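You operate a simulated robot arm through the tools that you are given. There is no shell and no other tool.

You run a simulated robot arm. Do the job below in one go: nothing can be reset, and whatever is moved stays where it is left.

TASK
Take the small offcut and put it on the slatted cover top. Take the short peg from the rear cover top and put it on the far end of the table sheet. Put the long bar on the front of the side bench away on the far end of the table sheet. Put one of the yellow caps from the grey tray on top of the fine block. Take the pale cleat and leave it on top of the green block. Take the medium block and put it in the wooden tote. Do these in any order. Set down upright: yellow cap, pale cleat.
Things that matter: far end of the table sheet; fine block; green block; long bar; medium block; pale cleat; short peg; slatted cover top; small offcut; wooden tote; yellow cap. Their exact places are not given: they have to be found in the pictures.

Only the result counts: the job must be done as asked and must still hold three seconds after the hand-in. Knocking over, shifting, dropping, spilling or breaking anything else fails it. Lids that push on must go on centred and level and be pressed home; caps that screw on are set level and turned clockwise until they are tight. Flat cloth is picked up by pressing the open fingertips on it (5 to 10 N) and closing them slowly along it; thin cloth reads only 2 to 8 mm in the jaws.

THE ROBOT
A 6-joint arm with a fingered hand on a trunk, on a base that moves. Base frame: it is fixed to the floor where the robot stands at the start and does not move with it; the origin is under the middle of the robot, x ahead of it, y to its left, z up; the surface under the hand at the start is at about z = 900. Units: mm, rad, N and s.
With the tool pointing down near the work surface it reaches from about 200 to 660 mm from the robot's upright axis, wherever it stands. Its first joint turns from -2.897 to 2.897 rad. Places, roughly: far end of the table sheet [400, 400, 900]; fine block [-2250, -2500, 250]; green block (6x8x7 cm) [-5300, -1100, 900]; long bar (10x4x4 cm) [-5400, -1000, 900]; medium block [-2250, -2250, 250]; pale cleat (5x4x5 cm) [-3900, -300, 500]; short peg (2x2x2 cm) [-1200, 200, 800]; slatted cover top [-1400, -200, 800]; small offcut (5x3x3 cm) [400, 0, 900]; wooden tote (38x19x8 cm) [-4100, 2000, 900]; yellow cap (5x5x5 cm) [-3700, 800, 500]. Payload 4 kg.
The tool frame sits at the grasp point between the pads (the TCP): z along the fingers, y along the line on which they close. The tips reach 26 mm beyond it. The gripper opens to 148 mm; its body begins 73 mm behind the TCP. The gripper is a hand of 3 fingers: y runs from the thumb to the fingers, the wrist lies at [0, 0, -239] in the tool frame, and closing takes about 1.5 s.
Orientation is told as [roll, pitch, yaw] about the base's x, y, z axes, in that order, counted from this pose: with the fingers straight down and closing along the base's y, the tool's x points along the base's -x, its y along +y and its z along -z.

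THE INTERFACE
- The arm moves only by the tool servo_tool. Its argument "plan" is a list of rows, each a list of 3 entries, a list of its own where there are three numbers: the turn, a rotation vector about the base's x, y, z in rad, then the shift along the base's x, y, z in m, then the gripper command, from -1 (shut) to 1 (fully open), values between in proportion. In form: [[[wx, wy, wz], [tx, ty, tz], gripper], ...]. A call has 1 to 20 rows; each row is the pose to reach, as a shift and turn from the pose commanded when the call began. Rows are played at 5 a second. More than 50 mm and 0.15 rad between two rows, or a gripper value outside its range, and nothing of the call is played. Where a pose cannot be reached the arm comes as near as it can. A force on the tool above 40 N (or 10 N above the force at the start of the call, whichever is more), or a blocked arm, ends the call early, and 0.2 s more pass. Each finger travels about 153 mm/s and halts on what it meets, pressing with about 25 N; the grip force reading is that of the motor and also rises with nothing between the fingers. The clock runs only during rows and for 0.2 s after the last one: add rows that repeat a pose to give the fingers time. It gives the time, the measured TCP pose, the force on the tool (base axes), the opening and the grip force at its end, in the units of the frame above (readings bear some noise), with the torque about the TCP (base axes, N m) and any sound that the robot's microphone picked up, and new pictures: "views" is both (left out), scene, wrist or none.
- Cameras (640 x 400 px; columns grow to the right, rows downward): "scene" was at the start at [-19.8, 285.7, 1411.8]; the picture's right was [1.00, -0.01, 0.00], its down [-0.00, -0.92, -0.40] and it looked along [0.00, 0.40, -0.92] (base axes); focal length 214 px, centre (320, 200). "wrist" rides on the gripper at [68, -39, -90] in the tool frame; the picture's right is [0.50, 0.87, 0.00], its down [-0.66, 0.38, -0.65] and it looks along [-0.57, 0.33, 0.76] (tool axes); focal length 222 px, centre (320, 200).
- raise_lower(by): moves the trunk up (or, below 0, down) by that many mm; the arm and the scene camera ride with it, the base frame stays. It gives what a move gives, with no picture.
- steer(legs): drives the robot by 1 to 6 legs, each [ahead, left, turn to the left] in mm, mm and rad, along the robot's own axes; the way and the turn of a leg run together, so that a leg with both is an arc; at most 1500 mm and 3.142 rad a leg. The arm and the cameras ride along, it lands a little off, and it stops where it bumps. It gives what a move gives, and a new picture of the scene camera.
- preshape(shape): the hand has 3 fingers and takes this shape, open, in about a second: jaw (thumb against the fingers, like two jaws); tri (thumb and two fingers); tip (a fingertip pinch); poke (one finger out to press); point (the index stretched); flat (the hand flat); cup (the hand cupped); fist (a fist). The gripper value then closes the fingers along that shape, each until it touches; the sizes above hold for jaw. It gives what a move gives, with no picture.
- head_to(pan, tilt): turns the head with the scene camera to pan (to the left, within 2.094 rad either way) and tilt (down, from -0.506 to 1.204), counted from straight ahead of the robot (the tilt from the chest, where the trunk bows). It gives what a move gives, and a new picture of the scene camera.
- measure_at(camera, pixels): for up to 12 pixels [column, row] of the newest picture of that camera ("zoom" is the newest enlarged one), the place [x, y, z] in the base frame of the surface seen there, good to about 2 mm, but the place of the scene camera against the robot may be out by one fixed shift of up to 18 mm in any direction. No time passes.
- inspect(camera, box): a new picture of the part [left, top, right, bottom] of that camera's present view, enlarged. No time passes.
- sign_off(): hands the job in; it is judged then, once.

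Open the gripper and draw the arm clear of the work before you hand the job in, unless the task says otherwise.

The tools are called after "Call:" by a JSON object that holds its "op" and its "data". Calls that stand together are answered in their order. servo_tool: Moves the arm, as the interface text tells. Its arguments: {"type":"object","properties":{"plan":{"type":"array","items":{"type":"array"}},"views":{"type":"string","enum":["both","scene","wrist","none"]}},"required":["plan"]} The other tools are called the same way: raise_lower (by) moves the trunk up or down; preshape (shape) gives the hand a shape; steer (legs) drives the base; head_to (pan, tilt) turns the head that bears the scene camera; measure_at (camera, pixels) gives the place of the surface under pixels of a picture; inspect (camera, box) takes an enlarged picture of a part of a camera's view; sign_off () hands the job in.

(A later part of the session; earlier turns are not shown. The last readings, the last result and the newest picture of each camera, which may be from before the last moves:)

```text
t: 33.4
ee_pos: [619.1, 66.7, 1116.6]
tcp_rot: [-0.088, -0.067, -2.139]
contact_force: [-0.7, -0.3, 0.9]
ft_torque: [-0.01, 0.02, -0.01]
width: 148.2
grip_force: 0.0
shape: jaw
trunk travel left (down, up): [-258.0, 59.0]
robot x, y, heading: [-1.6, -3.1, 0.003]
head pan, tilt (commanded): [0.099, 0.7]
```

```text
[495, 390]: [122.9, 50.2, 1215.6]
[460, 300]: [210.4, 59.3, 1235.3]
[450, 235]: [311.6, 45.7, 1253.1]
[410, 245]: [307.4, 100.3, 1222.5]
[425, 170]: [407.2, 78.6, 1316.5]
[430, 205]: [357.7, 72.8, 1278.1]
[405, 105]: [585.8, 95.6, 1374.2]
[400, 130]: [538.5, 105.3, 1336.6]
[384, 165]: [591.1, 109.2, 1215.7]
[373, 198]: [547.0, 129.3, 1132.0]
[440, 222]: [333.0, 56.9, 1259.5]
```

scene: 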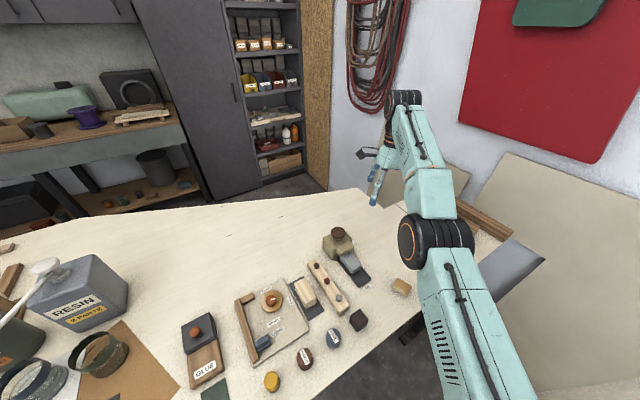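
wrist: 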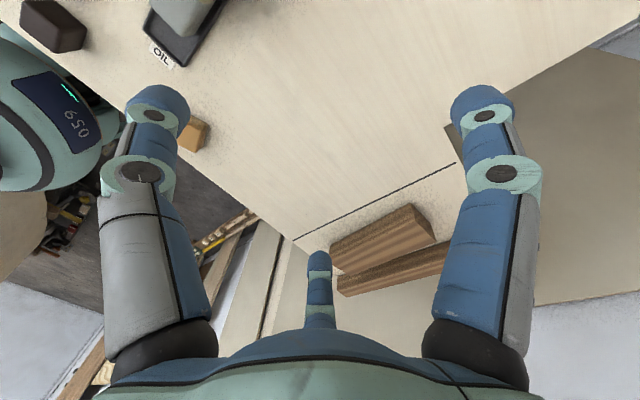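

The elbow is bent the wrong way (elbow below the shoulder–wrist line). I stretch the arm straight out, then press the wrist downward at full stretch so the elbow folds upward, then retract.

Call:
{"op": "servo_tool", "data": {"plan": [[[0.002, -0.03, 0], [0.025, 0, 0.01], 1], [[0.005, -0.06, 0], [0.05, 0, 0.02], 1], [[0.009, -0.09, 0], [0.075, 0, 0.03], 1], [[0.009, -0.11, 0], [0.1, 0, 0.03], 1], [[0.009, -0.11, 0], [0.11, 0, 0.0], 1], [[0.009, -0.11, 0], [0.11, 0, -0.03], 1], [[0.009, -0.11, 0], [0.11, 0, -0.06], 1], [[0.009, -0.11, 0], [0.1, 0, -0.09], 1], [[0.009, -0.11, 0], [0.09, 0, -0.12], 1], [[0.009, -0.11, 0], [0.07, 0, -0.12], 1], [[0.009, -0.11, 0], [0.05, 0, -0.12], 1], [[0.009, -0.11, 0], [0.03, 0, -0.12], 1], [[0.009, -0.11, 0], [0.01, 0, -0.12], 1], [[0.009, -0.11, 0], [-0.02, 0, -0.12], 1], [[0.009, -0.11, 0], [-0.02, 0, -0.12], 1]], "views": "scene"}}

```text
t: 36.6
ee_pos: [676.0, 71.3, 1007.5]
tcp_rot: [0.0, 0.0, -2.142]
contact_force: [-0.4, 0.7, 0.0]
ft_torque: [0.03, -0.01, -0.04]
width: 147.8
grip_force: 0.0
shape: jaw
out of reach, approached as far as the arm can: row 1, 2, 3, 4, 5, 6, 7, 8, 9, 10, 12, 13, 14, 15
trunk travel left (down, up): [-258.0, 59.0]
robot x, y, heading: [-0.8, -0.9, -0.003]
head pan, tilt (commanded): [0.099, 0.7]
```

scene: 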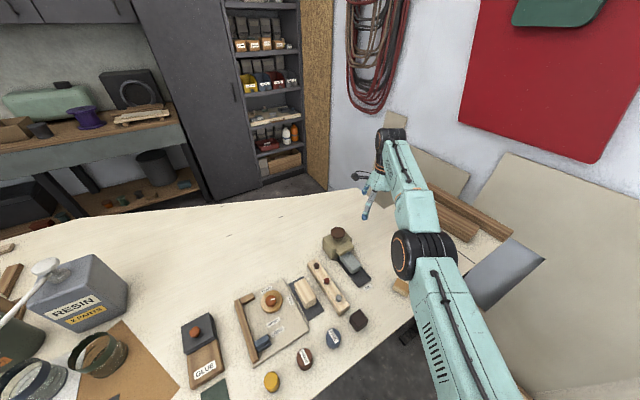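

The tool is vertical now at (676,71,1007), but retraction stopped. I measure the arm's links again in this picture.

Call:
{"op": "measure_at", "data": {"camera": "scene", "pixels": [[480, 380], [450, 310], [440, 270], [425, 240], [450, 240], [400, 255], [415, 205], [400, 165], [390, 135], [420, 215], [367, 210], [372, 190]]}}

Call:
{"op": "inspect", "data": {"camera": "scene", "box": [320, 110, 560, 400]}}

```text
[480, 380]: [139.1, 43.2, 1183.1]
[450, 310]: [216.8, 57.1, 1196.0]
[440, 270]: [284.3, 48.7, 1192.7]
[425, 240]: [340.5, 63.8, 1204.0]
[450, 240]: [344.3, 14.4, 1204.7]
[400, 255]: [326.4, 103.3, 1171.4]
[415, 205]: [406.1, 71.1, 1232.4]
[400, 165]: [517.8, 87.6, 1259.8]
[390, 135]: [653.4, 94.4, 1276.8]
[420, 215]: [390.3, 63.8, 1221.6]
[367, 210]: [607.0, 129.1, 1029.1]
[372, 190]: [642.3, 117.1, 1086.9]
```

```text
1.38 times, centred on (440, 255) of scene
```

zoom: 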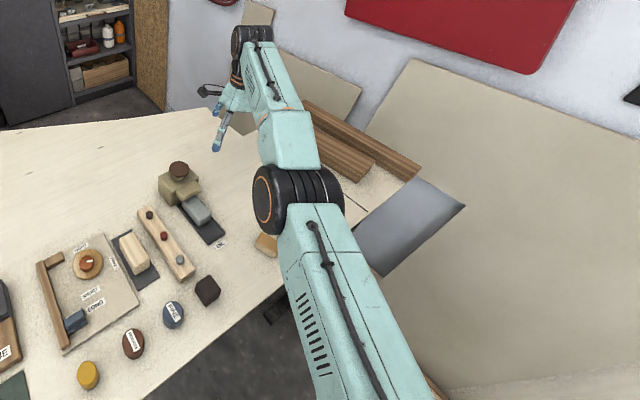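

The elbow still sits at its lower limit. I raise the trunk the last bit for room, then stretch and move down-and-in steeply, which should bias the elbow to fold upward.

Call:
{"op": "raise_lower", "data": {"by": 58}}

Call:
{"op": "servo_tool", "data": {"plan": [[[0, 0, 0], [0.02, 0, 0], 1], [[0, 0, 0], [0.04, 0, 0], 1], [[0, 0, 0], [0.04, 0, -0.02], 1], [[0, 0, 0], [0.04, 0, -0.04], 1], [[0, 0, 0], [0.03, 0, -0.065], 1], [[0, 0, 0], [0.0, 0, -0.09], 1], [[0, 0, 0], [-0.03, 0, -0.105], 1], [[0, 0, 0], [-0.06, 0, -0.115], 1], [[0, 0, 0], [-0.09, 0, -0.12], 1], [[0, 0, 0], [-0.12, 0, -0.12], 1], [[0, 0, 0], [-0.12, 0, -0.12], 1]], "views": "scene"}}

```text
t: 37.6
ee_pos: [703.7, 70.0, 1126.1]
tcp_rot: [0.067, 0.044, -2.142]
contact_force: [-1.0, -1.2, -0.5]
ft_torque: [0.0, -0.02, -0.01]
width: 148.0
grip_force: 0.0
shape: jaw
trunk travel left (down, up): [-316.0, 1.0]
robot x, y, heading: [-1.0, 1.1, -0.001]
head pan, tilt (commanded): [0.099, 0.7]
```

```text
t: 40.0
ee_pos: [722.6, 72.8, 1034.1]
tcp_rot: [0.067, 0.042, -2.143]
contact_force: [-0.9, 1.3, -0.3]
ft_torque: [0.02, -0.01, 0.0]
width: 148.0
grip_force: 0.1
shape: jaw
out of reach, approached as far as the arm can: row 1, 2, 3, 4, 5, 6, 7, 8, 9, 10, 11
trunk travel left (down, up): [-316.0, 1.0]
robot x, y, heading: [0.6, 2.0, 0.002]
head pan, tilt (commanded): [0.099, 0.7]
```

scene: 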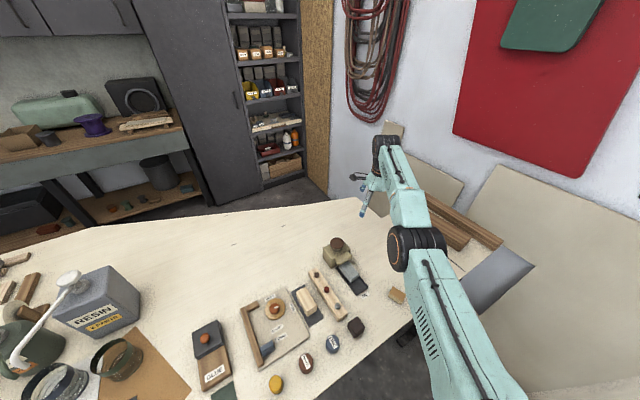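

The arm is fully stretched; retracting in 30 mm rows seems too abrupt near this straight posture. I try very small inward-and-down steps while straightening the tool.

Call:
{"op": "servo_tool", "data": {"plan": [[[0, 0.015, 0], [-0.006, 0, -0.002], 1], [[0, 0.03, 0], [-0.012, 0, -0.004], 1], [[0, 0.045, 0], [-0.018, 0, -0.006], 1], [[0, 0.06, 0], [-0.024, 0, -0.008], 1], [[0, 0.075, 0], [-0.03, 0, -0.01], 1], [[0, 0.079, 0], [-0.035, 0, -0.012], 1], [[0, 0.079, 0], [-0.039, 0, -0.014], 1], [[0, 0.079, 0], [-0.043, 0, -0.016], 1], [[0, 0.079, 0], [-0.047, 0, -0.018], 1], [[0, 0.079, 0], [-0.051, 0, -0.02], 1], [[0, 0.079, 0], [-0.055, 0, -0.022], 1], [[0, 0.079, 0], [-0.06, 0, -0.024], 1], [[0, 0.079, 0], [-0.066, 0, -0.026], 1], [[0, 0.079, 0], [-0.072, 0, -0.028], 1], [[0, 0.079, 0], [-0.078, 0, -0.03], 1], [[0, 0.079, 0], [-0.085, 0, -0.032], 1], [[0, 0.079, 0], [-0.092, 0, -0.034], 1], [[0, 0.079, 0], [-0.1, 0, -0.036], 1]], "views": "scene"}}

```text
t: 43.8
ee_pos: [704.7, 75.1, 1021.9]
tcp_rot: [0.001, 0.0, -2.144]
contact_force: [-0.4, -0.7, 0.1]
ft_torque: [0.0, -0.03, 0.0]
width: 147.8
grip_force: 0.1
shape: jaw
out of reach, approached as far as the arm can: row 1, 2, 3, 4, 5, 6, 7, 8, 9, 10, 11, 12, 13, 14, 15, 16, 17, 18
trunk travel left (down, up): [-316.0, 1.0]
robot x, y, heading: [1.3, -1.4, -0.002]
head pan, tilt (commanded): [0.099, 0.7]
```

scene: 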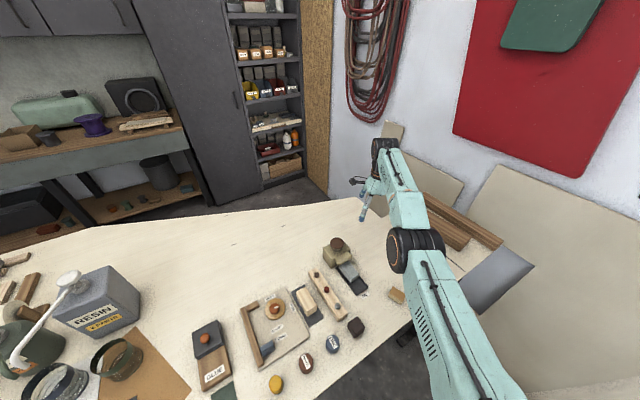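

Still stuck straight. I try stretching up high, then coming down in large steps (about 48 mm) along and slightly inside the arc, to tip the elbow upward.

Call:
{"op": "servo_tool", "data": {"plan": [[[0, 0, 0], [0.03, 0, 0.03], 1], [[0, 0, 0], [0.03, 0, 0.075], 1], [[0, 0, 0], [0.03, 0, 0.12], 1], [[0, 0, 0], [0.03, 0, 0.12], 1], [[0, 0, 0], [0.018, 0, 0.073], 1], [[0, 0, 0], [0.0, 0, 0.027], 1], [[0, 0, 0], [-0.02, 0, -0.018], 1], [[0, 0, 0], [-0.045, 0, -0.06], 1], [[0, 0, 0], [-0.09, 0, -0.08], 1], [[0, 0, 0], [-0.13, 0, -0.08], 1], [[0, 0, 0], [-0.13, 0, -0.08], 1]], "views": "scene"}}

```text
t: 46.2
ee_pos: [572.3, 72.6, 942.8]
tcp_rot: [0.001, 0.0, -2.142]
contact_force: [-0.3, -1.2, 1.0]
ft_torque: [0.0, 0.02, -0.01]
width: 148.1
grip_force: 0.1
shape: jaw
out of reach, approached as far as the arm can: row 1, 2, 3, 4, 5
trunk travel left (down, up): [-316.0, 1.0]
robot x, y, heading: [-0.2, 1.3, 0.001]
head pan, tilt (commanded): [0.099, 0.7]
```

scene: 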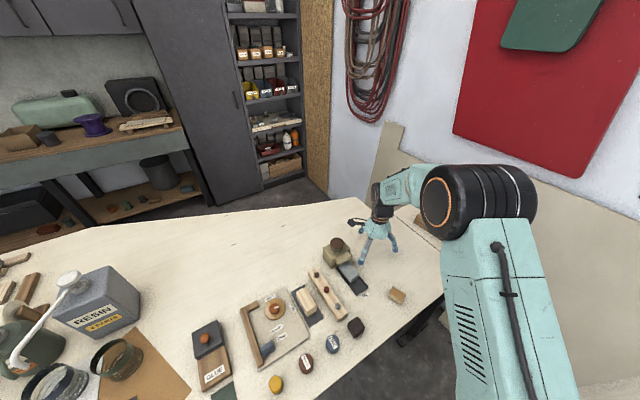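

The elbow is now folded upward and the hand is at (572,73,943). I lift a little and move in over the offcut at (401,25), staying at z≈1000.

Call:
{"op": "servo_tool", "data": {"plan": [[[0, 0, 0], [-0.01, -0.002, 0.015], 1], [[0, 0, 0], [-0.025, -0.006, 0.03], 1], [[0, 0, 0], [-0.045, -0.012, 0.045], 1], [[0, 0, 0], [-0.065, -0.018, 0.055], 1], [[0, 0, 0], [-0.085, -0.024, 0.06], 1], [[0, 0, 0], [-0.105, -0.03, 0.06], 1], [[0, 0, 0], [-0.125, -0.036, 0.06], 1], [[0, 0, 0], [-0.145, -0.04, 0.06], 1], [[0, 0, 0], [-0.16, -0.044, 0.06], 1], [[0, 0, 0], [-0.17, -0.047, 0.06], 1], [[0, 0, 0], [-0.17, -0.047, 0.06], 1]]}}

```text
t: 48.6
ee_pos: [403.2, 24.7, 1005.1]
tcp_rot: [0.003, 0.0, -2.144]
contact_force: [0.3, -0.8, 0.1]
ft_torque: [0.03, -0.02, -0.01]
width: 148.0
grip_force: 0.0
shape: jaw
trunk travel left (down, up): [-316.0, 1.0]
robot x, y, heading: [2.4, -0.3, 0.001]
head pan, tilt (commanded): [0.099, 0.7]
```

scene: 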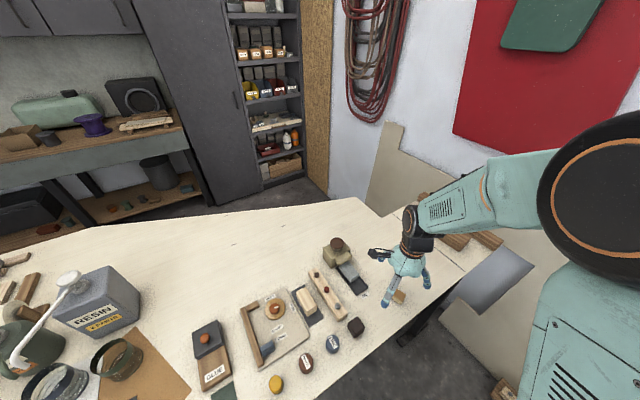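
wrist: 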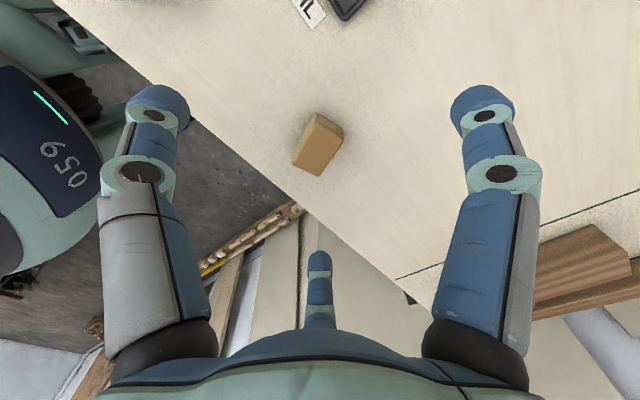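

The offcut appears at (318,145) in the wrist view, right below the TCP. I measure it with the wrist camera.

Call:
{"op": "inspect", "data": {"camera": "wrist", "box": [270, 95, 370, 195]}}

Call:
{"op": "measure_at", "data": {"camera": "wrist", "pixels": [[318, 118], [340, 131], [320, 170], [296, 158], [318, 146], [315, 135], [325, 160]]}}

```text
4.00 times, centred on (320, 145) of wrist
```

zoom: 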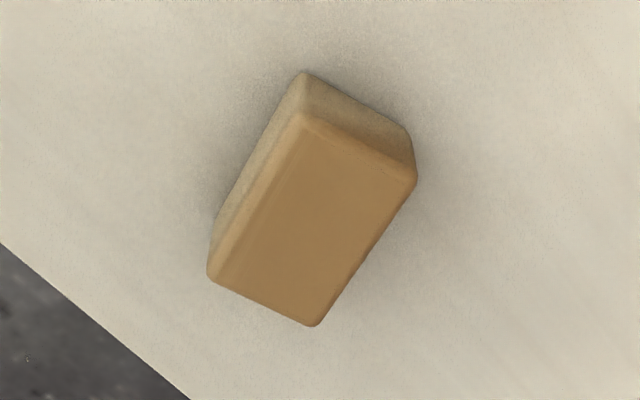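

```text
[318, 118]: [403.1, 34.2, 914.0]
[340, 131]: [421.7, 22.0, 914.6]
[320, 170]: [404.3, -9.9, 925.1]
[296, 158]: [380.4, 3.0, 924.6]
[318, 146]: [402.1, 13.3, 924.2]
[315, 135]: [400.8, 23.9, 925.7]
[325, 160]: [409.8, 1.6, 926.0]
```

I measure the top-face corners in the enlarged picture for the exact centre and axis.

Call:
{"op": "measure_at", "data": {"camera": "zoom", "pixels": [[308, 133], [403, 182], [312, 313], [219, 270], [310, 225]]}}

```text
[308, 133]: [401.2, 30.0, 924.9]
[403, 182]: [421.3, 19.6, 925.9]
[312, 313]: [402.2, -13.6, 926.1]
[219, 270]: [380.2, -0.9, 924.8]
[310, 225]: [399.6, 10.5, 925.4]
```

The offcut's true centre is about (401.2, 8.8), top z≈925; the scene camera reads about (0,+16,+4) off. I align, descend to z=930 and close.

Call:
{"op": "servo_tool", "data": {"plan": [[[0, 0, 0.025], [-0.002, -0.008, 0], 1], [[0, 0, 0.05], [-0.002, -0.016, 0], 1], [[0, 0, 0.05], [-0.002, -0.016, -0.02], 1], [[0, 0, 0.05], [-0.002, -0.016, -0.04], 1], [[0, 0, 0.05], [-0.002, -0.016, -0.055], 1], [[0, 0, 0.05], [-0.002, -0.016, -0.067], 1], [[0, 0, 0.05], [-0.002, -0.016, -0.075], 1], [[0, 0, 0.05], [-0.002, -0.016, -0.075], 1]]}}

```text
t: 50.4
ee_pos: [399.6, 8.1, 931.3]
tcp_rot: [0.001, 0.0, -2.093]
contact_force: [0.1, 0.4, 0.4]
ft_torque: [-0.01, -0.02, 0.01]
width: 147.8
grip_force: 0.1
shape: jaw
trunk travel left (down, up): [-316.0, 1.0]
robot x, y, heading: [-0.4, 0.2, 0.0]
head pan, tilt (commanded): [0.099, 0.7]
```

scene: 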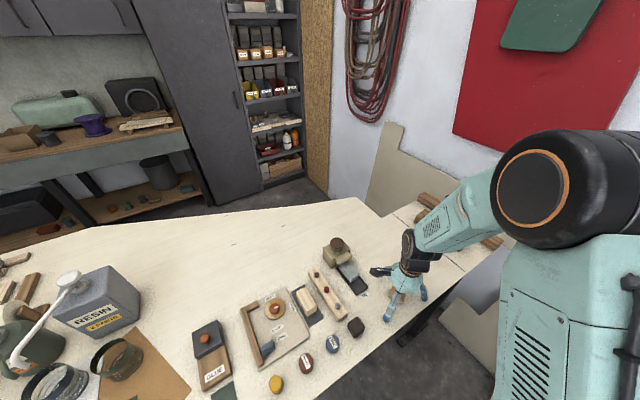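
wrist: 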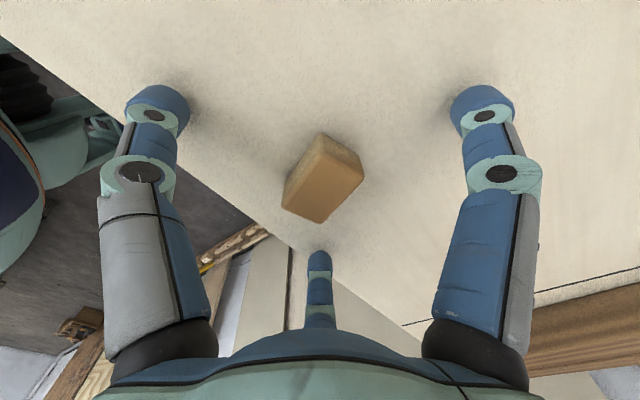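

The block sits between the fingers, which look arranged 120° apart. I close partway (to about 85 mm) to see how the fingers move before gripping.

Call:
{"op": "servo_tool", "data": {"plan": [[[0, 0, 0], [0, 0, 0], 0.5], [[0, 0, 0], [0, 0, 0], 0.2], [[0, 0, 0], [0, 0, 0], 0.1], [[0, 0, 0], [0, 0, 0], 0.1]], "views": "wrist"}}

```text
t: 51.4
ee_pos: [400.6, 8.7, 931.1]
tcp_rot: [0.001, 0.001, -2.093]
contact_force: [0.0, -0.7, 0.8]
ft_torque: [0.01, 0.0, -0.01]
width: 81.9
grip_force: 0.0
shape: jaw
trunk travel left (down, up): [-316.0, 1.0]
robot x, y, heading: [0.2, 2.6, -0.003]
head pan, tilt (commanded): [0.099, 0.7]
```

wrist: 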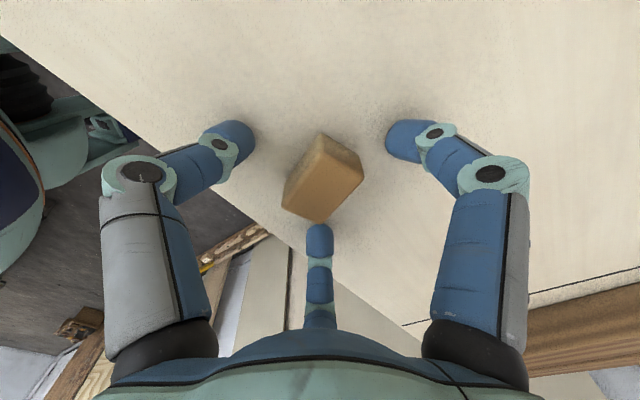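

The three fingers close radially, so the block's long axis is better along the tool's y (thumb on an end, two fingers on the sides). I open, lift 30 mm, turn the hand by +90° and come down again.

Call:
{"op": "servo_tool", "data": {"plan": [[[0, 0, 0], [0.0005, 0, 0.0], 1], [[0, 0, 0], [0.0005, 0, 0.015], 1], [[0, 0, 0.14], [0.0005, 0, 0.03], 1], [[0, 0, 0.28], [0.0005, 0, 0.03], 1], [[0, 0, 0.42], [0.0005, 0, 0.03], 1], [[0, 0, 0.56], [0.0005, 0, 0.03], 1], [[0, 0, 0.7], [0.0005, 0, 0.03], 1], [[0, 0, 0.84], [0.0005, 0, 0.03], 1], [[0, 0, 0.98], [0.0005, 0, 0.03], 1], [[0, 0, 1.12], [0.0005, 0, 0.03], 1], [[0, 0, 1.26], [0.0005, 0, 0.03], 1], [[0, 0, 1.4], [0.0005, 0, 0.03], 1], [[0, 0, 1.54], [0.0005, 0, 0.03], 1], [[0, 0, 1.6], [0.0005, 0, 0.03], 1], [[0, 0, 1.6], [0.0005, 0, 0.03], 1]], "views": "wrist"}}

```text
t: 54.6
ee_pos: [402.1, 9.1, 960.4]
tcp_rot: [0.001, 0.0, -0.492]
contact_force: [0.0, 0.1, 0.1]
ft_torque: [0.04, 0.02, -0.01]
width: 148.1
grip_force: 0.1
shape: jaw
trunk travel left (down, up): [-316.0, 1.0]
robot x, y, heading: [-1.7, 1.1, 0.001]
head pan, tilt (commanded): [0.099, 0.7]
```

wrist: 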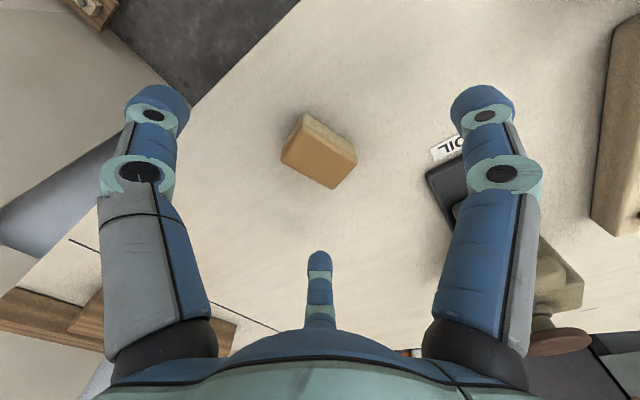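

At this yaw the right finger comes near the OIL tray; I measure the tray's corner, label and the block with the wrist camera.

Call:
{"op": "measure_at", "data": {"camera": "wrist", "pixels": [[445, 150], [432, 155], [428, 178], [455, 215], [455, 162], [300, 133], [341, 152], [325, 183], [288, 160], [315, 158]]}}

```text
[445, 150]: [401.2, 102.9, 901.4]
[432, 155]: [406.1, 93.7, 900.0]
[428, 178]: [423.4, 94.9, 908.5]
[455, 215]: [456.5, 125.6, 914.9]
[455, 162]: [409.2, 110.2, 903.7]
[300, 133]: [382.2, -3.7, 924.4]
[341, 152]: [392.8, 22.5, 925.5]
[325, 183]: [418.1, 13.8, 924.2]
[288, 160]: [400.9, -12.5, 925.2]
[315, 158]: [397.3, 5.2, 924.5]
```

The right finger at about (357,90) clears the tray corner (423,95). I descend to z≈930 and close on the block.

Call:
{"op": "servo_tool", "data": {"plan": [[[0, 0, 0], [-0.001, -0.001, -0.01], 1], [[0, 0, 0], [-0.001, -0.001, -0.02], 1], [[0, 0, 0], [-0.001, -0.001, -0.03], 1], [[0, 0, 0], [-0.001, -0.001, -0.031], 0.4], [[0, 0, 0], [-0.001, -0.001, -0.031], 0.0], [[0, 0, 0], [-0.001, -0.001, -0.031], -0.4], [[0, 0, 0], [-0.001, -0.001, -0.031], -1], [[0, 0, 0], [-0.001, -0.001, -0.031], -1], [[0, 0, 0], [-0.001, -0.001, -0.031], -1], [[0, 0, 0], [-0.001, -0.001, -0.031], -1], [[0, 0, 0], [-0.001, -0.001, -0.031], -1]], "views": "wrist"}}

```text
t: 57.0
ee_pos: [399.4, 7.3, 928.9]
tcp_rot: [0.0, 0.0, -0.494]
contact_force: [0.5, -0.5, -0.1]
ft_torque: [0.01, -0.03, 0.0]
width: 29.2
grip_force: 25.5
shape: jaw
trunk travel left (down, up): [-316.0, 1.0]
robot x, y, heading: [0.7, 0.2, -0.001]
head pan, tilt (commanded): [0.099, 0.7]
```

wrist: 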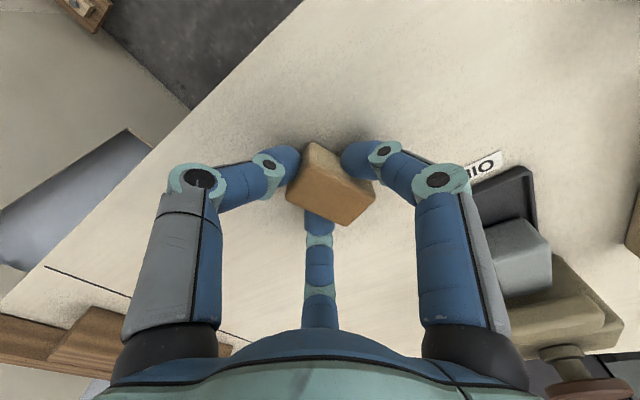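

It is gripped (opening 29 mm, 25 N). I lift 90 mm and check that it holds.

Call:
{"op": "servo_tool", "data": {"plan": [[[0, 0, 0], [0, 0, 0.01], -1], [[0, 0, 0], [0, 0, 0.025], -1], [[0, 0, 0], [0, 0, 0.045], -1], [[0, 0, 0], [0, 0, 0.065], -1], [[0, 0, 0], [0, 0, 0.085], -1], [[0, 0, 0], [0, 0, 0.1], -1]], "views": "both"}}

```text
t: 58.4
ee_pos: [401.4, 8.1, 1029.6]
tcp_rot: [0.002, -0.001, -0.493]
contact_force: [0.4, -0.8, 0.4]
ft_torque: [0.02, 0.03, -0.01]
width: 28.8
grip_force: 25.1
shape: jaw
trunk travel left (down, up): [-316.0, 1.0]
robot x, y, heading: [0.9, -0.7, -0.0]
head pan, tilt (commanded): [0.099, 0.7]
```

scene: 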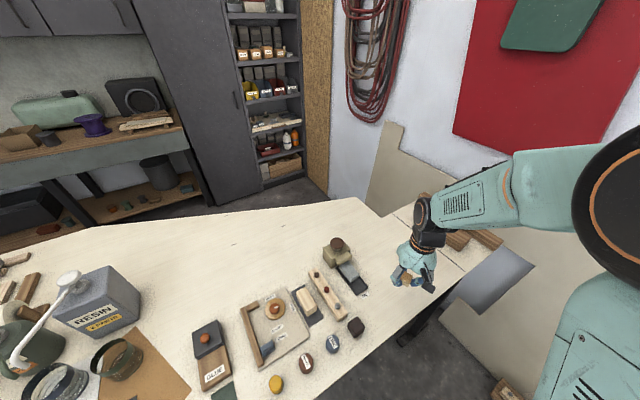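
wrist: 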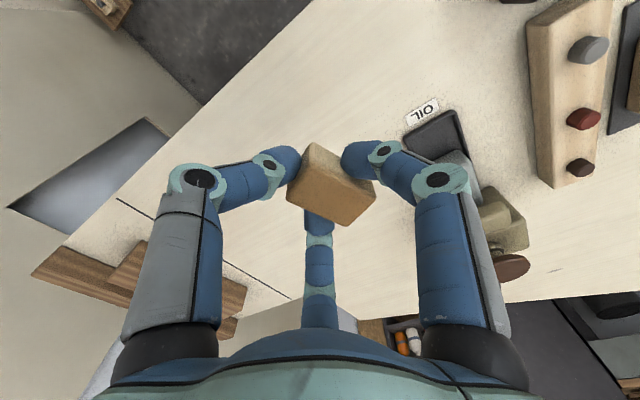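

The offcut is held. Before driving to the boat I survey the floor and the boat's near edge behind the robot.

Call:
{"op": "head_to", "data": {"pan": 2.09, "tilt": 0.9}}

Call:
{"op": "measure_at", "data": {"camera": "scene", "pixels": [[100, 350], [60, 250], [160, 330], [120, 280], [200, 250], [300, 300], [30, 330], [10, 200], [150, 200], [230, 330], [80, 390], [200, 390]]}}

Call:
{"op": "head_to", "data": {"pan": -2.09, "tilt": 0.8}}

Call:
{"op": "measure_at", "data": {"camera": "scene", "pixels": [[470, 230], [460, 300], [380, 170], [390, 120], [300, 200], [600, 240], [560, 330], [620, 330], [520, 180], [420, 260], [350, 300], [200, 250]]}}

```text
t: 60.3
ee_pos: [400.1, 7.0, 1029.2]
tcp_rot: [0.002, 0.001, -0.495]
contact_force: [0.4, 0.0, -0.8]
ft_torque: [0.03, -0.04, -0.01]
width: 29.0
grip_force: 25.5
shape: jaw
trunk travel left (down, up): [-316.0, 1.0]
robot x, y, heading: [1.2, -1.6, 0.004]
head pan, tilt (commanded): [2.089, 0.901]
```

scene: 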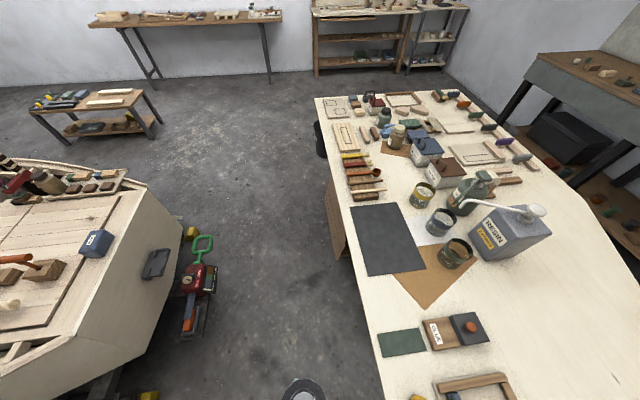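

```text
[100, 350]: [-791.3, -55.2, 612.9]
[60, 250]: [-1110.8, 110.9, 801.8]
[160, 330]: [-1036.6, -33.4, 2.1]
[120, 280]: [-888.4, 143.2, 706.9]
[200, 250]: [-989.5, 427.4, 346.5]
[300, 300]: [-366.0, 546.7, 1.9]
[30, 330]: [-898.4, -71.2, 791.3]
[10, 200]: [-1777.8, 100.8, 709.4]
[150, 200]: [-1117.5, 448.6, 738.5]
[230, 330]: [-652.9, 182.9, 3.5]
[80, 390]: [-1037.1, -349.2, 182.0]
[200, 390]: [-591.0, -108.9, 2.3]
```

```text
t: 63.7
ee_pos: [401.2, 7.1, 1027.8]
tcp_rot: [0.001, 0.0, -0.493]
contact_force: [0.4, -1.0, 0.1]
ft_torque: [-0.04, 0.02, -0.02]
width: 28.9
grip_force: 25.4
shape: jaw
trunk travel left (down, up): [-316.0, 1.0]
robot x, y, heading: [-1.8, 1.8, 0.001]
head pan, tilt (commanded): [-2.089, 0.799]
```

scene: 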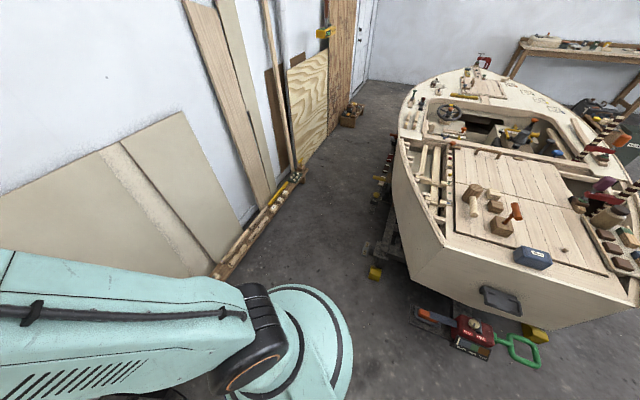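

```text
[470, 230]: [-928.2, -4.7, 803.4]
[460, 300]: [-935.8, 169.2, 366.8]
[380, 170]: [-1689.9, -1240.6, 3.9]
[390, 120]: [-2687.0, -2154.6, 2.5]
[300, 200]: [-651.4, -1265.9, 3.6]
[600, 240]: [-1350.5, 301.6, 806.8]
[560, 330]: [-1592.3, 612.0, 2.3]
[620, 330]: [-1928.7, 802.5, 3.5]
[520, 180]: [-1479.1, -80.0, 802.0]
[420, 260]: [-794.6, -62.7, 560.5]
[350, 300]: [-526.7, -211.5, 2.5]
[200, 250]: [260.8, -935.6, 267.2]
```

The boat's stern corner is near (-790,-65), and the hatch covers lie at z≈800. I zoom on the hatch area.

Call:
{"op": "inspect", "data": {"camera": "scene", "box": [420, 120, 640, 280]}}

Call:
{"op": "measure_at", "data": {"camera": "scene", "pixels": [[455, 152], [545, 165], [590, 195], [458, 190], [570, 210], [455, 232], [610, 275], [500, 150], [480, 165], [540, 185], [564, 251], [500, 170]]}}

```text
2.50 times, centred on (530, 200) of scene
```

zoom: 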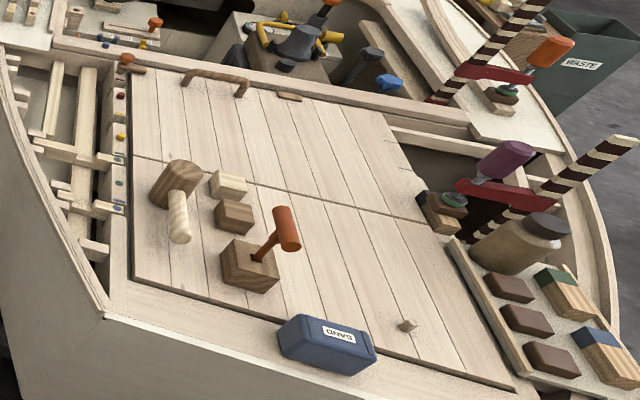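

```text
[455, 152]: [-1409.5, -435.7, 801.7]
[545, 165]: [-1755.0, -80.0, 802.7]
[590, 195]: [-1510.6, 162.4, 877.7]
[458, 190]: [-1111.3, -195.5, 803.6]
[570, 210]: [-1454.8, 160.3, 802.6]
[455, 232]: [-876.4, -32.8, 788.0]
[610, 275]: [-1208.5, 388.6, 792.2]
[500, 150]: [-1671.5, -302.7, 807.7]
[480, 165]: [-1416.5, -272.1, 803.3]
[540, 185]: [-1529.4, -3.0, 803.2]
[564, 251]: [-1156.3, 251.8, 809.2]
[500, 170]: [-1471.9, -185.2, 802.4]
```

The front hatch cover (around (-1460,-160)) should be the "slatted cover top". I measure the hull's left side and the floor beside it to plan where to stand.

Call:
{"op": "measure_at", "data": {"camera": "scene", "pixels": [[443, 240], [405, 150], [402, 120], [415, 180], [397, 180], [393, 200], [410, 265], [375, 270], [380, 250], [365, 250], [390, 150], [420, 210]]}}

Call:
{"op": "inspect", "data": {"camera": "scene", "box": [320, 80, 480, 300]}}

```text
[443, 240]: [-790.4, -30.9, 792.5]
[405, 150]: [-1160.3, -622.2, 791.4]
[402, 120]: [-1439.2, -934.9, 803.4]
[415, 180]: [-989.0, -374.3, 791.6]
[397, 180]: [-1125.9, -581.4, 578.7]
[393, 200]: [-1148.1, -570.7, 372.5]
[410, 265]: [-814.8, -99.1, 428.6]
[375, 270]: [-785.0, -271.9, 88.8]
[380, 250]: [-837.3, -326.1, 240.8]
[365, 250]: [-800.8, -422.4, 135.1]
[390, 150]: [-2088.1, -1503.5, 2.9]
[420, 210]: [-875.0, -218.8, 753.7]
```

```text
1.82 times, centred on (400, 190) of scene
```

zoom: 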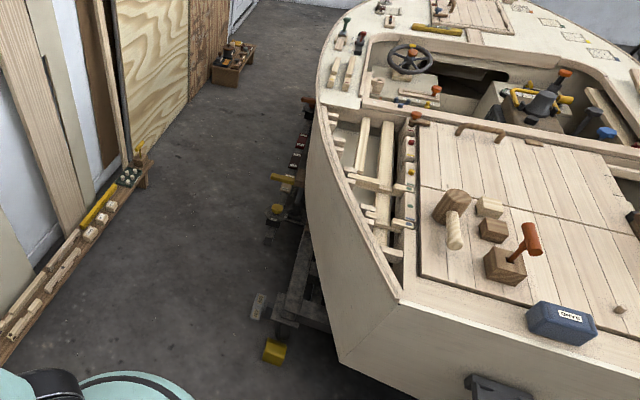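

I measure the cradle parts and clamps protruding at the hull's left side, and the robot's own base outline.

Call:
{"op": "measure_at", "data": {"camera": "zoom", "pixels": [[258, 305], [275, 350], [300, 290], [275, 210], [283, 180], [298, 150], [307, 103], [268, 240], [325, 315], [230, 65], [240, 250], [140, 150]]}}

Call:
{"op": "measure_at", "data": {"camera": "scene", "pixels": [[300, 330], [340, 340], [330, 300], [300, 290], [350, 370], [270, 300], [240, 390], [215, 270], [260, 210], [300, 175], [180, 180], [130, 240]]}}

```text
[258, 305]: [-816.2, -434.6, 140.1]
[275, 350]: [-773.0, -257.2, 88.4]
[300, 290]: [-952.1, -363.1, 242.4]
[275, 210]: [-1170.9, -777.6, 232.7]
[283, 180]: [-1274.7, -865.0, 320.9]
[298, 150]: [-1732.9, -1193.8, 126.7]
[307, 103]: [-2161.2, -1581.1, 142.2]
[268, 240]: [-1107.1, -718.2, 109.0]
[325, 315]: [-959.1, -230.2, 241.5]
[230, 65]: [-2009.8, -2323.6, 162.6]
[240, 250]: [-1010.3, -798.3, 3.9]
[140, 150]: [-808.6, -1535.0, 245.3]
```

```text
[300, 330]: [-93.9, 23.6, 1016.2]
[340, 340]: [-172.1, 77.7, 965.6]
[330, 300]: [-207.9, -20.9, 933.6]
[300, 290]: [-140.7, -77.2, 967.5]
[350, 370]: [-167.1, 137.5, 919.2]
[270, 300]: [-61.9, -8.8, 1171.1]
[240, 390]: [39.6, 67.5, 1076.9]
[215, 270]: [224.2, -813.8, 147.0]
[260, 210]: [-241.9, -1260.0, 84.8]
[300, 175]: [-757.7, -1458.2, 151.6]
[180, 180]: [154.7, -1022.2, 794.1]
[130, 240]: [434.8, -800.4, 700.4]
```

I plan to stand at the boat's left side near (-865,-728), facing the hatch. First I back away from the table and shift right, then look.

Call:
{"op": "steer", "data": {"legs": [[-350, 0, 0], [0, -728, 0]]}}

```text
t: 72.3
ee_pos: [52.0, -726.7, 1029.4]
tcp_rot: [0.002, 0.0, -0.51]
contact_force: [0.6, -0.5, 0.7]
ft_torque: [-0.01, 0.02, 0.01]
width: 28.9
grip_force: 25.2
shape: jaw
trunk travel left (down, up): [-316.0, 1.0]
robot x, y, heading: [-352.5, -726.5, -0.015]
head pan, tilt (commanded): [-2.089, 0.799]
```

scene: 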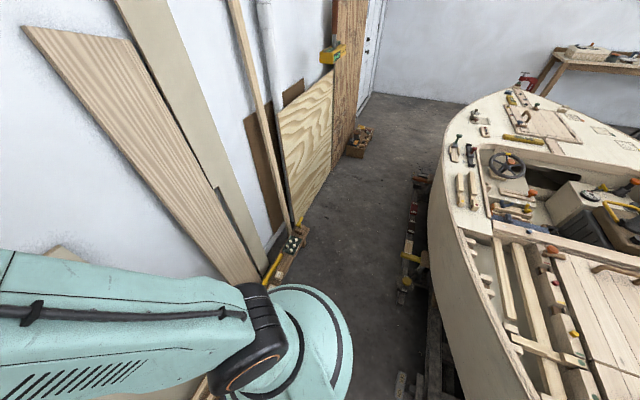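

The drive went cleanly to (-352,-726). I now turn left to face the hatch and point the head ahead.

Call:
{"op": "steer", "data": {"legs": [[0, 0, 2.261]]}}

Call:
{"op": "head_to", "data": {"pan": 0.15, "tilt": 0.8}}

```text
t: 78.0
ee_pos: [-595.0, -412.2, 1029.5]
tcp_rot: [0.002, -0.001, 1.722]
contact_force: [0.2, 0.3, -0.7]
ft_torque: [-0.01, 0.01, -0.02]
width: 28.7
grip_force: 25.2
shape: jaw
trunk travel left (down, up): [-316.0, 1.0]
robot x, y, heading: [-352.5, -727.3, 2.214]
head pan, tilt (commanded): [-2.089, 0.799]
```

scene: 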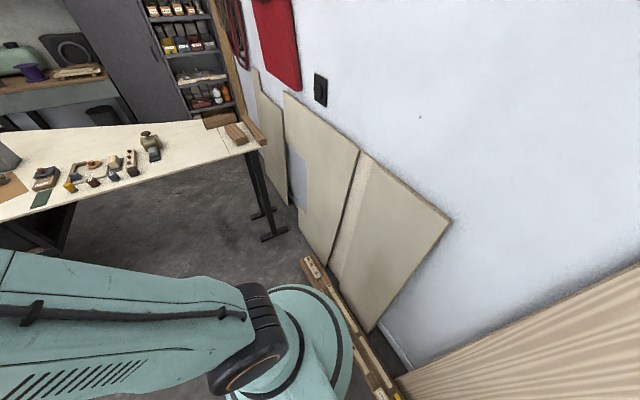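

```text
t: 80.1
ee_pos: [-595.8, -409.5, 1029.0]
tcp_rot: [0.0, -0.001, 1.721]
contact_force: [1.0, 0.0, 0.1]
ft_torque: [0.01, -0.04, -0.01]
width: 28.3
grip_force: 24.9
shape: jaw
trunk travel left (down, up): [-316.0, 1.0]
robot x, y, heading: [-346.0, -725.2, 2.216]
head pan, tilt (commanded): [0.15, 0.799]
```

scene: 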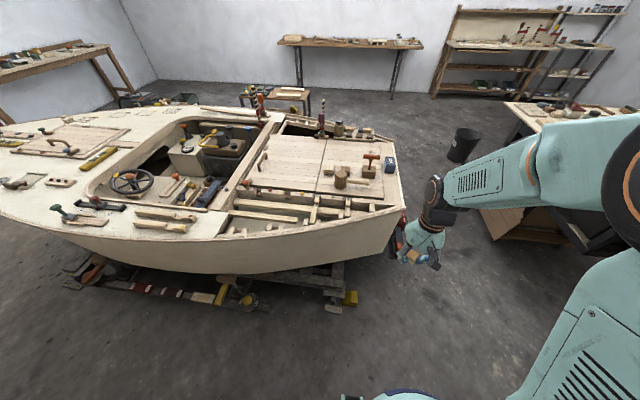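

Good view of the boat's left side. I measure the covers' corners, hull edge and cradle ends here.

Call:
{"op": "measure_at", "data": {"camera": "scene", "pixels": [[248, 184], [314, 190], [324, 142], [278, 138], [385, 197], [290, 165], [300, 242], [360, 232], [350, 299], [335, 310], [245, 300], [400, 215]]}}

Call:
{"op": "inspect", "data": {"camera": "scene", "box": [200, 100, 440, 320]}}

```text
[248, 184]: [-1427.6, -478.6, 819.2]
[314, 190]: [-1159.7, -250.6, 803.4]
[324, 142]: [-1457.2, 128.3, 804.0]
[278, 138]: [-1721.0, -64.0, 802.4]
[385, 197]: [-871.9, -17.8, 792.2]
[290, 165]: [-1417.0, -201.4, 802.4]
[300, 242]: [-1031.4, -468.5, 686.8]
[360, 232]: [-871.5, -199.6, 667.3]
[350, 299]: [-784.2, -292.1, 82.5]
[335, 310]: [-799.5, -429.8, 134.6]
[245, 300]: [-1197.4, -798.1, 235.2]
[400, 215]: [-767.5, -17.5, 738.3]
```

```text
1.82 times, centred on (320, 210) of scene
```

zoom: 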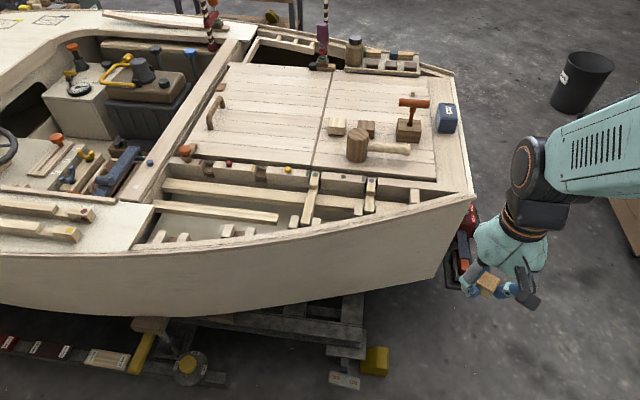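

The front cover spans roughly (-1146,-241), (-1444,138), (-1708,-54), (-1414,-469), matching [-1400,-200]. I drive to about (-830,-690), keeping clear of the cradle.

Call:
{"op": "steer", "data": {"legs": [[319, 366, 0]]}}

```text
t: 83.9
ee_pos: [-1065.6, -376.1, 1028.0]
tcp_rot: [0.0, 0.0, 1.714]
contact_force: [-0.7, 0.3, -0.5]
ft_torque: [0.0, -0.01, 0.0]
width: 28.7
grip_force: 25.3
shape: jaw
trunk travel left (down, up): [-316.0, 1.0]
robot x, y, heading: [-824.2, -695.7, 2.211]
head pan, tilt (commanded): [0.15, 0.799]
stopped in leg 1: the robot was blocked; the commanded pose is now the measured one
```

scene: 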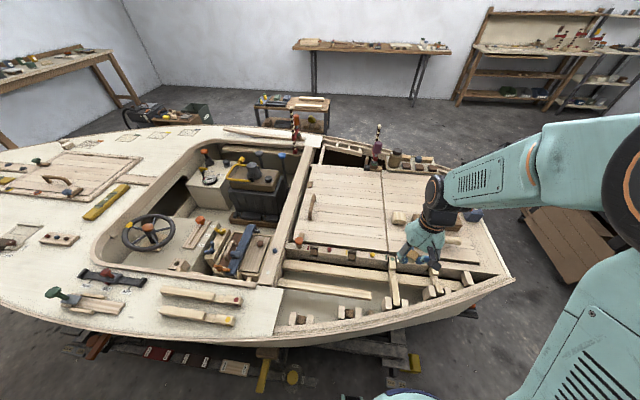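

The base stopped against something just at the goal (-824,-696); the pose is close enough. I back off about 10 mm to release contact, then stretch the arm toward the target.

Call:
{"op": "steer", "data": {"legs": [[-8, -6, 0]]}}

Call:
{"op": "servo_tool", "data": {"plan": [[[0, 0, 0], [-0.018, 0.0165, 0], -1], [[0, 0, 0], [-0.036, 0.033, 0], -1], [[0, 0, 0], [-0.054, 0.05, 0], -1], [[0, 0, 0], [-0.072, 0.067, 0], -1], [[0, 0, 0], [-0.09, 0.083, 0], -1], [[0, 0, 0], [-0.108, 0.1, 0], -1], [[0, 0, 0], [-0.126, 0.117, 0], -1], [[0, 0, 0], [-0.144, 0.133, 0], -1], [[0, 0, 0], [-0.16, 0.148, 0], -1], [[0, 0, 0], [-0.178, 0.165, 0], -1], [[0, 0, 0], [-0.178, 0.165, 0], -1]]}}

```text
t: 84.7
ee_pos: [-1056.1, -377.9, 1029.5]
tcp_rot: [0.001, 0.0, 1.717]
contact_force: [0.6, -0.1, 0.3]
ft_torque: [0.03, -0.02, 0.0]
width: 28.6
grip_force: 24.6
shape: jaw
trunk travel left (down, up): [-316.0, 1.0]
robot x, y, heading: [-814.3, -696.7, 2.209]
head pan, tilt (commanded): [0.15, 0.799]
```

scene: 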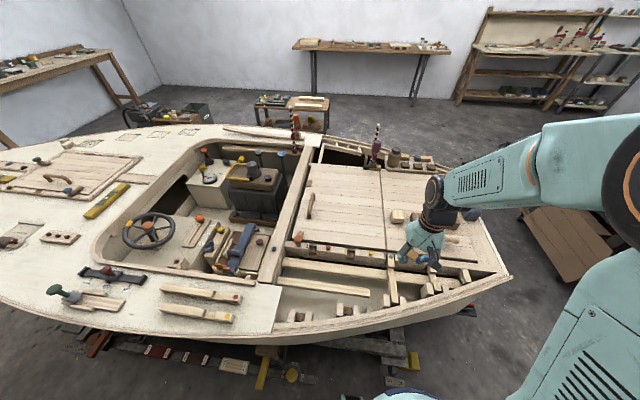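

```text
t: 87.0
ee_pos: [-1231.1, -213.8, 1029.5]
tcp_rot: [0.002, 0.0, 1.717]
contact_force: [-0.2, -0.7, 0.3]
ft_torque: [-0.03, 0.0, -0.01]
width: 28.5
grip_force: 25.5
shape: jaw
trunk travel left (down, up): [-316.0, 1.0]
robot x, y, heading: [-810.9, -704.5, 2.216]
head pan, tilt (commanded): [0.15, 0.799]
```

scene: 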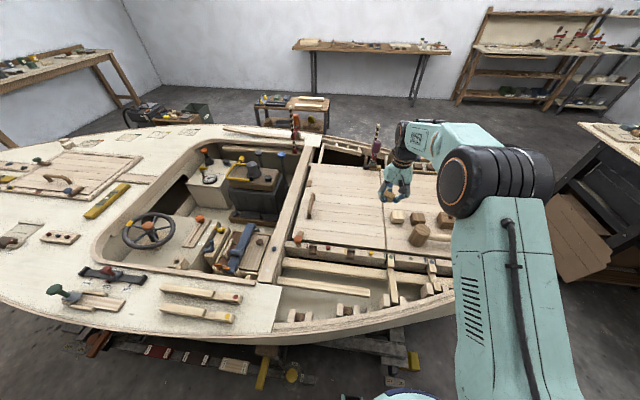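
wrist: 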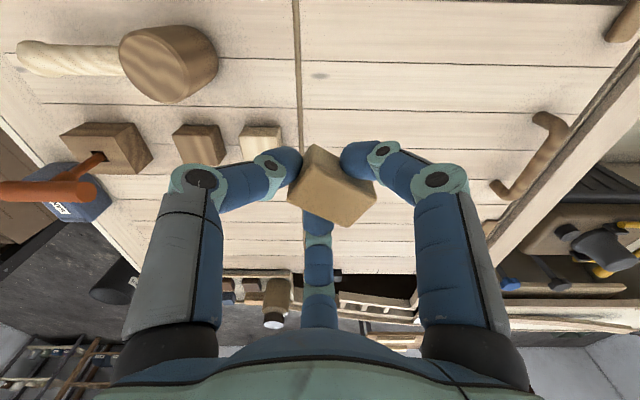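

In the wrist view the split line runs near (300,90) and the front cover is to its right. I measure the cover surface around the drop point.

Call:
{"op": "measure_at", "data": {"camera": "wrist", "pixels": [[298, 60], [299, 110], [320, 89], [360, 89], [400, 89], [400, 40], [500, 89], [450, 60], [360, 20], [420, 110], [545, 120], [520, 190]]}}

```text
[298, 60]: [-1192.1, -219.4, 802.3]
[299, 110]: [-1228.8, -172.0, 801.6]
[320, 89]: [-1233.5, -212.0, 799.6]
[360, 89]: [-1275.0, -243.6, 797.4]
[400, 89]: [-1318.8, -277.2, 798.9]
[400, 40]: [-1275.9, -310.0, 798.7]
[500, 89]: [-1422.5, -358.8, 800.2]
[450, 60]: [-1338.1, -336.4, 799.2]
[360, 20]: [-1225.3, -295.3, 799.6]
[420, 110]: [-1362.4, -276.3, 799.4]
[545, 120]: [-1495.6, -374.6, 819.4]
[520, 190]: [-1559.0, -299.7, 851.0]
```

The cover is at z≈799.5, and the drop point is only 28 mm past the split line. I move 60 mm further forward, then lower the trunk by 185 mm.

Call:
{"op": "servo_tool", "data": {"plan": [[[0, 0, 0], [-0.012, -0.009, 0], -1], [[0, 0, 0], [-0.024, -0.018, 0], -1], [[0, 0, 0], [-0.036, -0.028, 0], -1], [[0, 0, 0], [-0.047, -0.037, 0], -1], [[0, 0, 0], [-0.047, -0.037, 0], -1]], "views": "none"}}

Call:
{"op": "raise_lower", "data": {"by": -185}}

Call:
{"op": "servo_tool", "data": {"plan": [[[0, 0, 0], [0, 0, 0], -1]]}}

```text
t: 88.2
ee_pos: [-1280.4, -252.1, 1029.3]
tcp_rot: [0.001, 0.001, 1.717]
contact_force: [-0.3, 0.0, 0.5]
ft_torque: [0.03, 0.0, 0.01]
width: 28.3
grip_force: 24.5
shape: jaw
trunk travel left (down, up): [-316.0, 1.0]
robot x, y, heading: [-812.6, -695.4, 2.21]
head pan, tilt (commanded): [0.15, 0.799]
```

```text
t: 90.3
ee_pos: [-1280.9, -250.9, 844.3]
tcp_rot: [0.001, 0.001, 1.716]
contact_force: [0.1, 0.1, -0.7]
ft_torque: [0.02, 0.03, -0.03]
width: 28.2
grip_force: 24.9
shape: jaw
trunk travel left (down, up): [-131.0, 186.0]
robot x, y, heading: [-808.6, -694.6, 2.207]
head pan, tilt (commanded): [0.15, 0.799]
```

```text
t: 90.7
ee_pos: [-1281.3, -252.7, 844.1]
tcp_rot: [0.001, 0.002, 1.718]
contact_force: [0.4, -1.1, 0.1]
ft_torque: [0.0, -0.01, 0.02]
width: 28.3
grip_force: 25.4
shape: jaw
trunk travel left (down, up): [-131.0, 186.0]
robot x, y, heading: [-808.9, -691.8, 2.211]
head pan, tilt (commanded): [0.15, 0.799]
```

scene: 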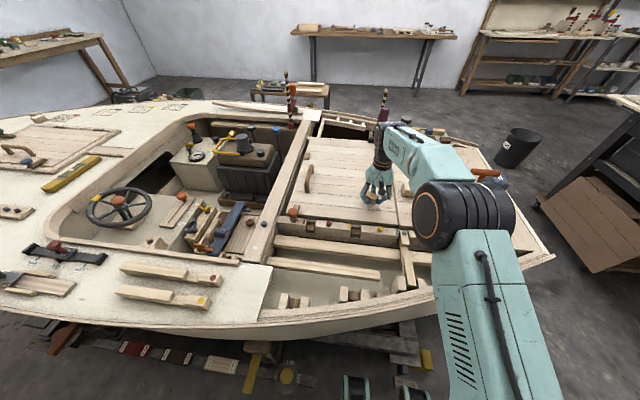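
wrist: 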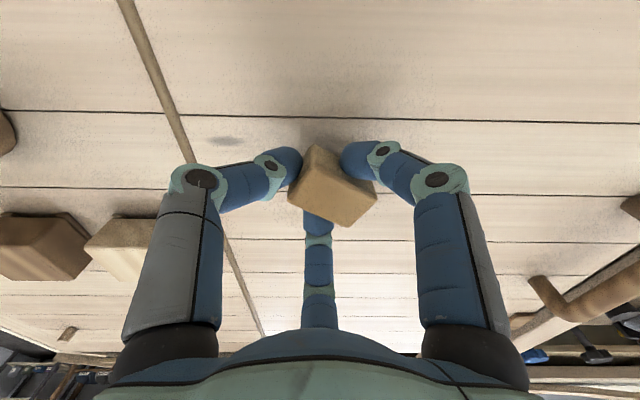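

The hand is over the front cover at z=844. I lower gently the last 15 mm and then open partway.

Call:
{"op": "servo_tool", "data": {"plan": [[[0, 0, 0], [0, 0, -0.005], -1], [[0, 0, 0], [0, 0, -0.009], -1], [[0, 0, 0], [0, 0, -0.012], -1], [[0, 0, 0], [0, 0, -0.0145], -1], [[0, 0, 0], [0, 0, -0.0145], -1]], "views": "none"}}

```text
t: 91.9
ee_pos: [-1280.6, -251.0, 830.1]
tcp_rot: [0.003, 0.0, 1.716]
contact_force: [-0.9, -0.4, -0.7]
ft_torque: [0.02, 0.03, 0.0]
width: 28.3
grip_force: 25.4
shape: jaw
trunk travel left (down, up): [-131.0, 186.0]
robot x, y, heading: [-812.6, -692.9, 2.206]
head pan, tilt (commanded): [0.15, 0.799]
```

Call:
{"op": "servo_tool", "data": {"plan": [[[0, 0, 0], [0, 0, -0.001], -1], [[0, 0, 0], [0, 0, -0.002], -1], [[0, 0, 0], [0, 0, -0.002], -0.5], [[0, 0, 0], [0, 0, -0.002], -0.2], [[0, 0, 0], [0, 0, -0.002], 0.0], [[0, 0, 0], [0, 0, -0.002], 0.0], [[0, 0, 0], [0, 0, 0.02], 0.0], [[0, 0, 0], [0, 0, 0.05], 0.0], [[0, 0, 0], [0, 0, 0.09], 0.0], [[0, 0, 0], [0, 0, 0.12], 0.0]]}}

```text
t: 94.1
ee_pos: [-1282.5, -251.2, 951.1]
tcp_rot: [0.001, 0.002, 1.716]
contact_force: [-0.5, -0.7, 0.3]
ft_torque: [0.0, -0.03, 0.03]
width: 73.6
grip_force: 0.0
shape: jaw
trunk travel left (down, up): [-131.0, 186.0]
robot x, y, heading: [-812.8, -696.9, 2.212]
head pan, tilt (commanded): [0.15, 0.799]
```

scene: 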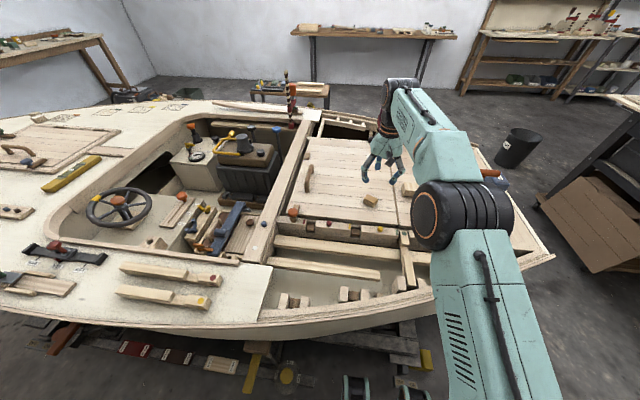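
wrist: 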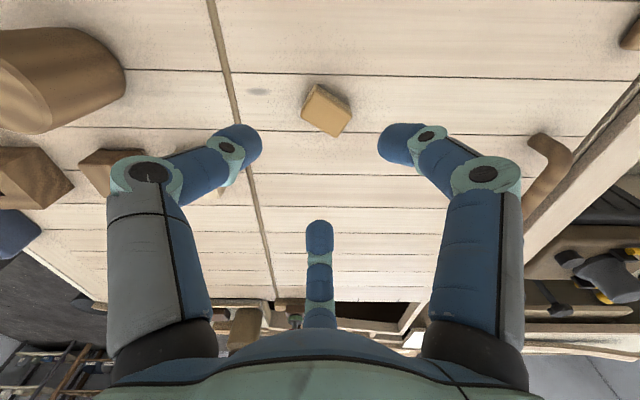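

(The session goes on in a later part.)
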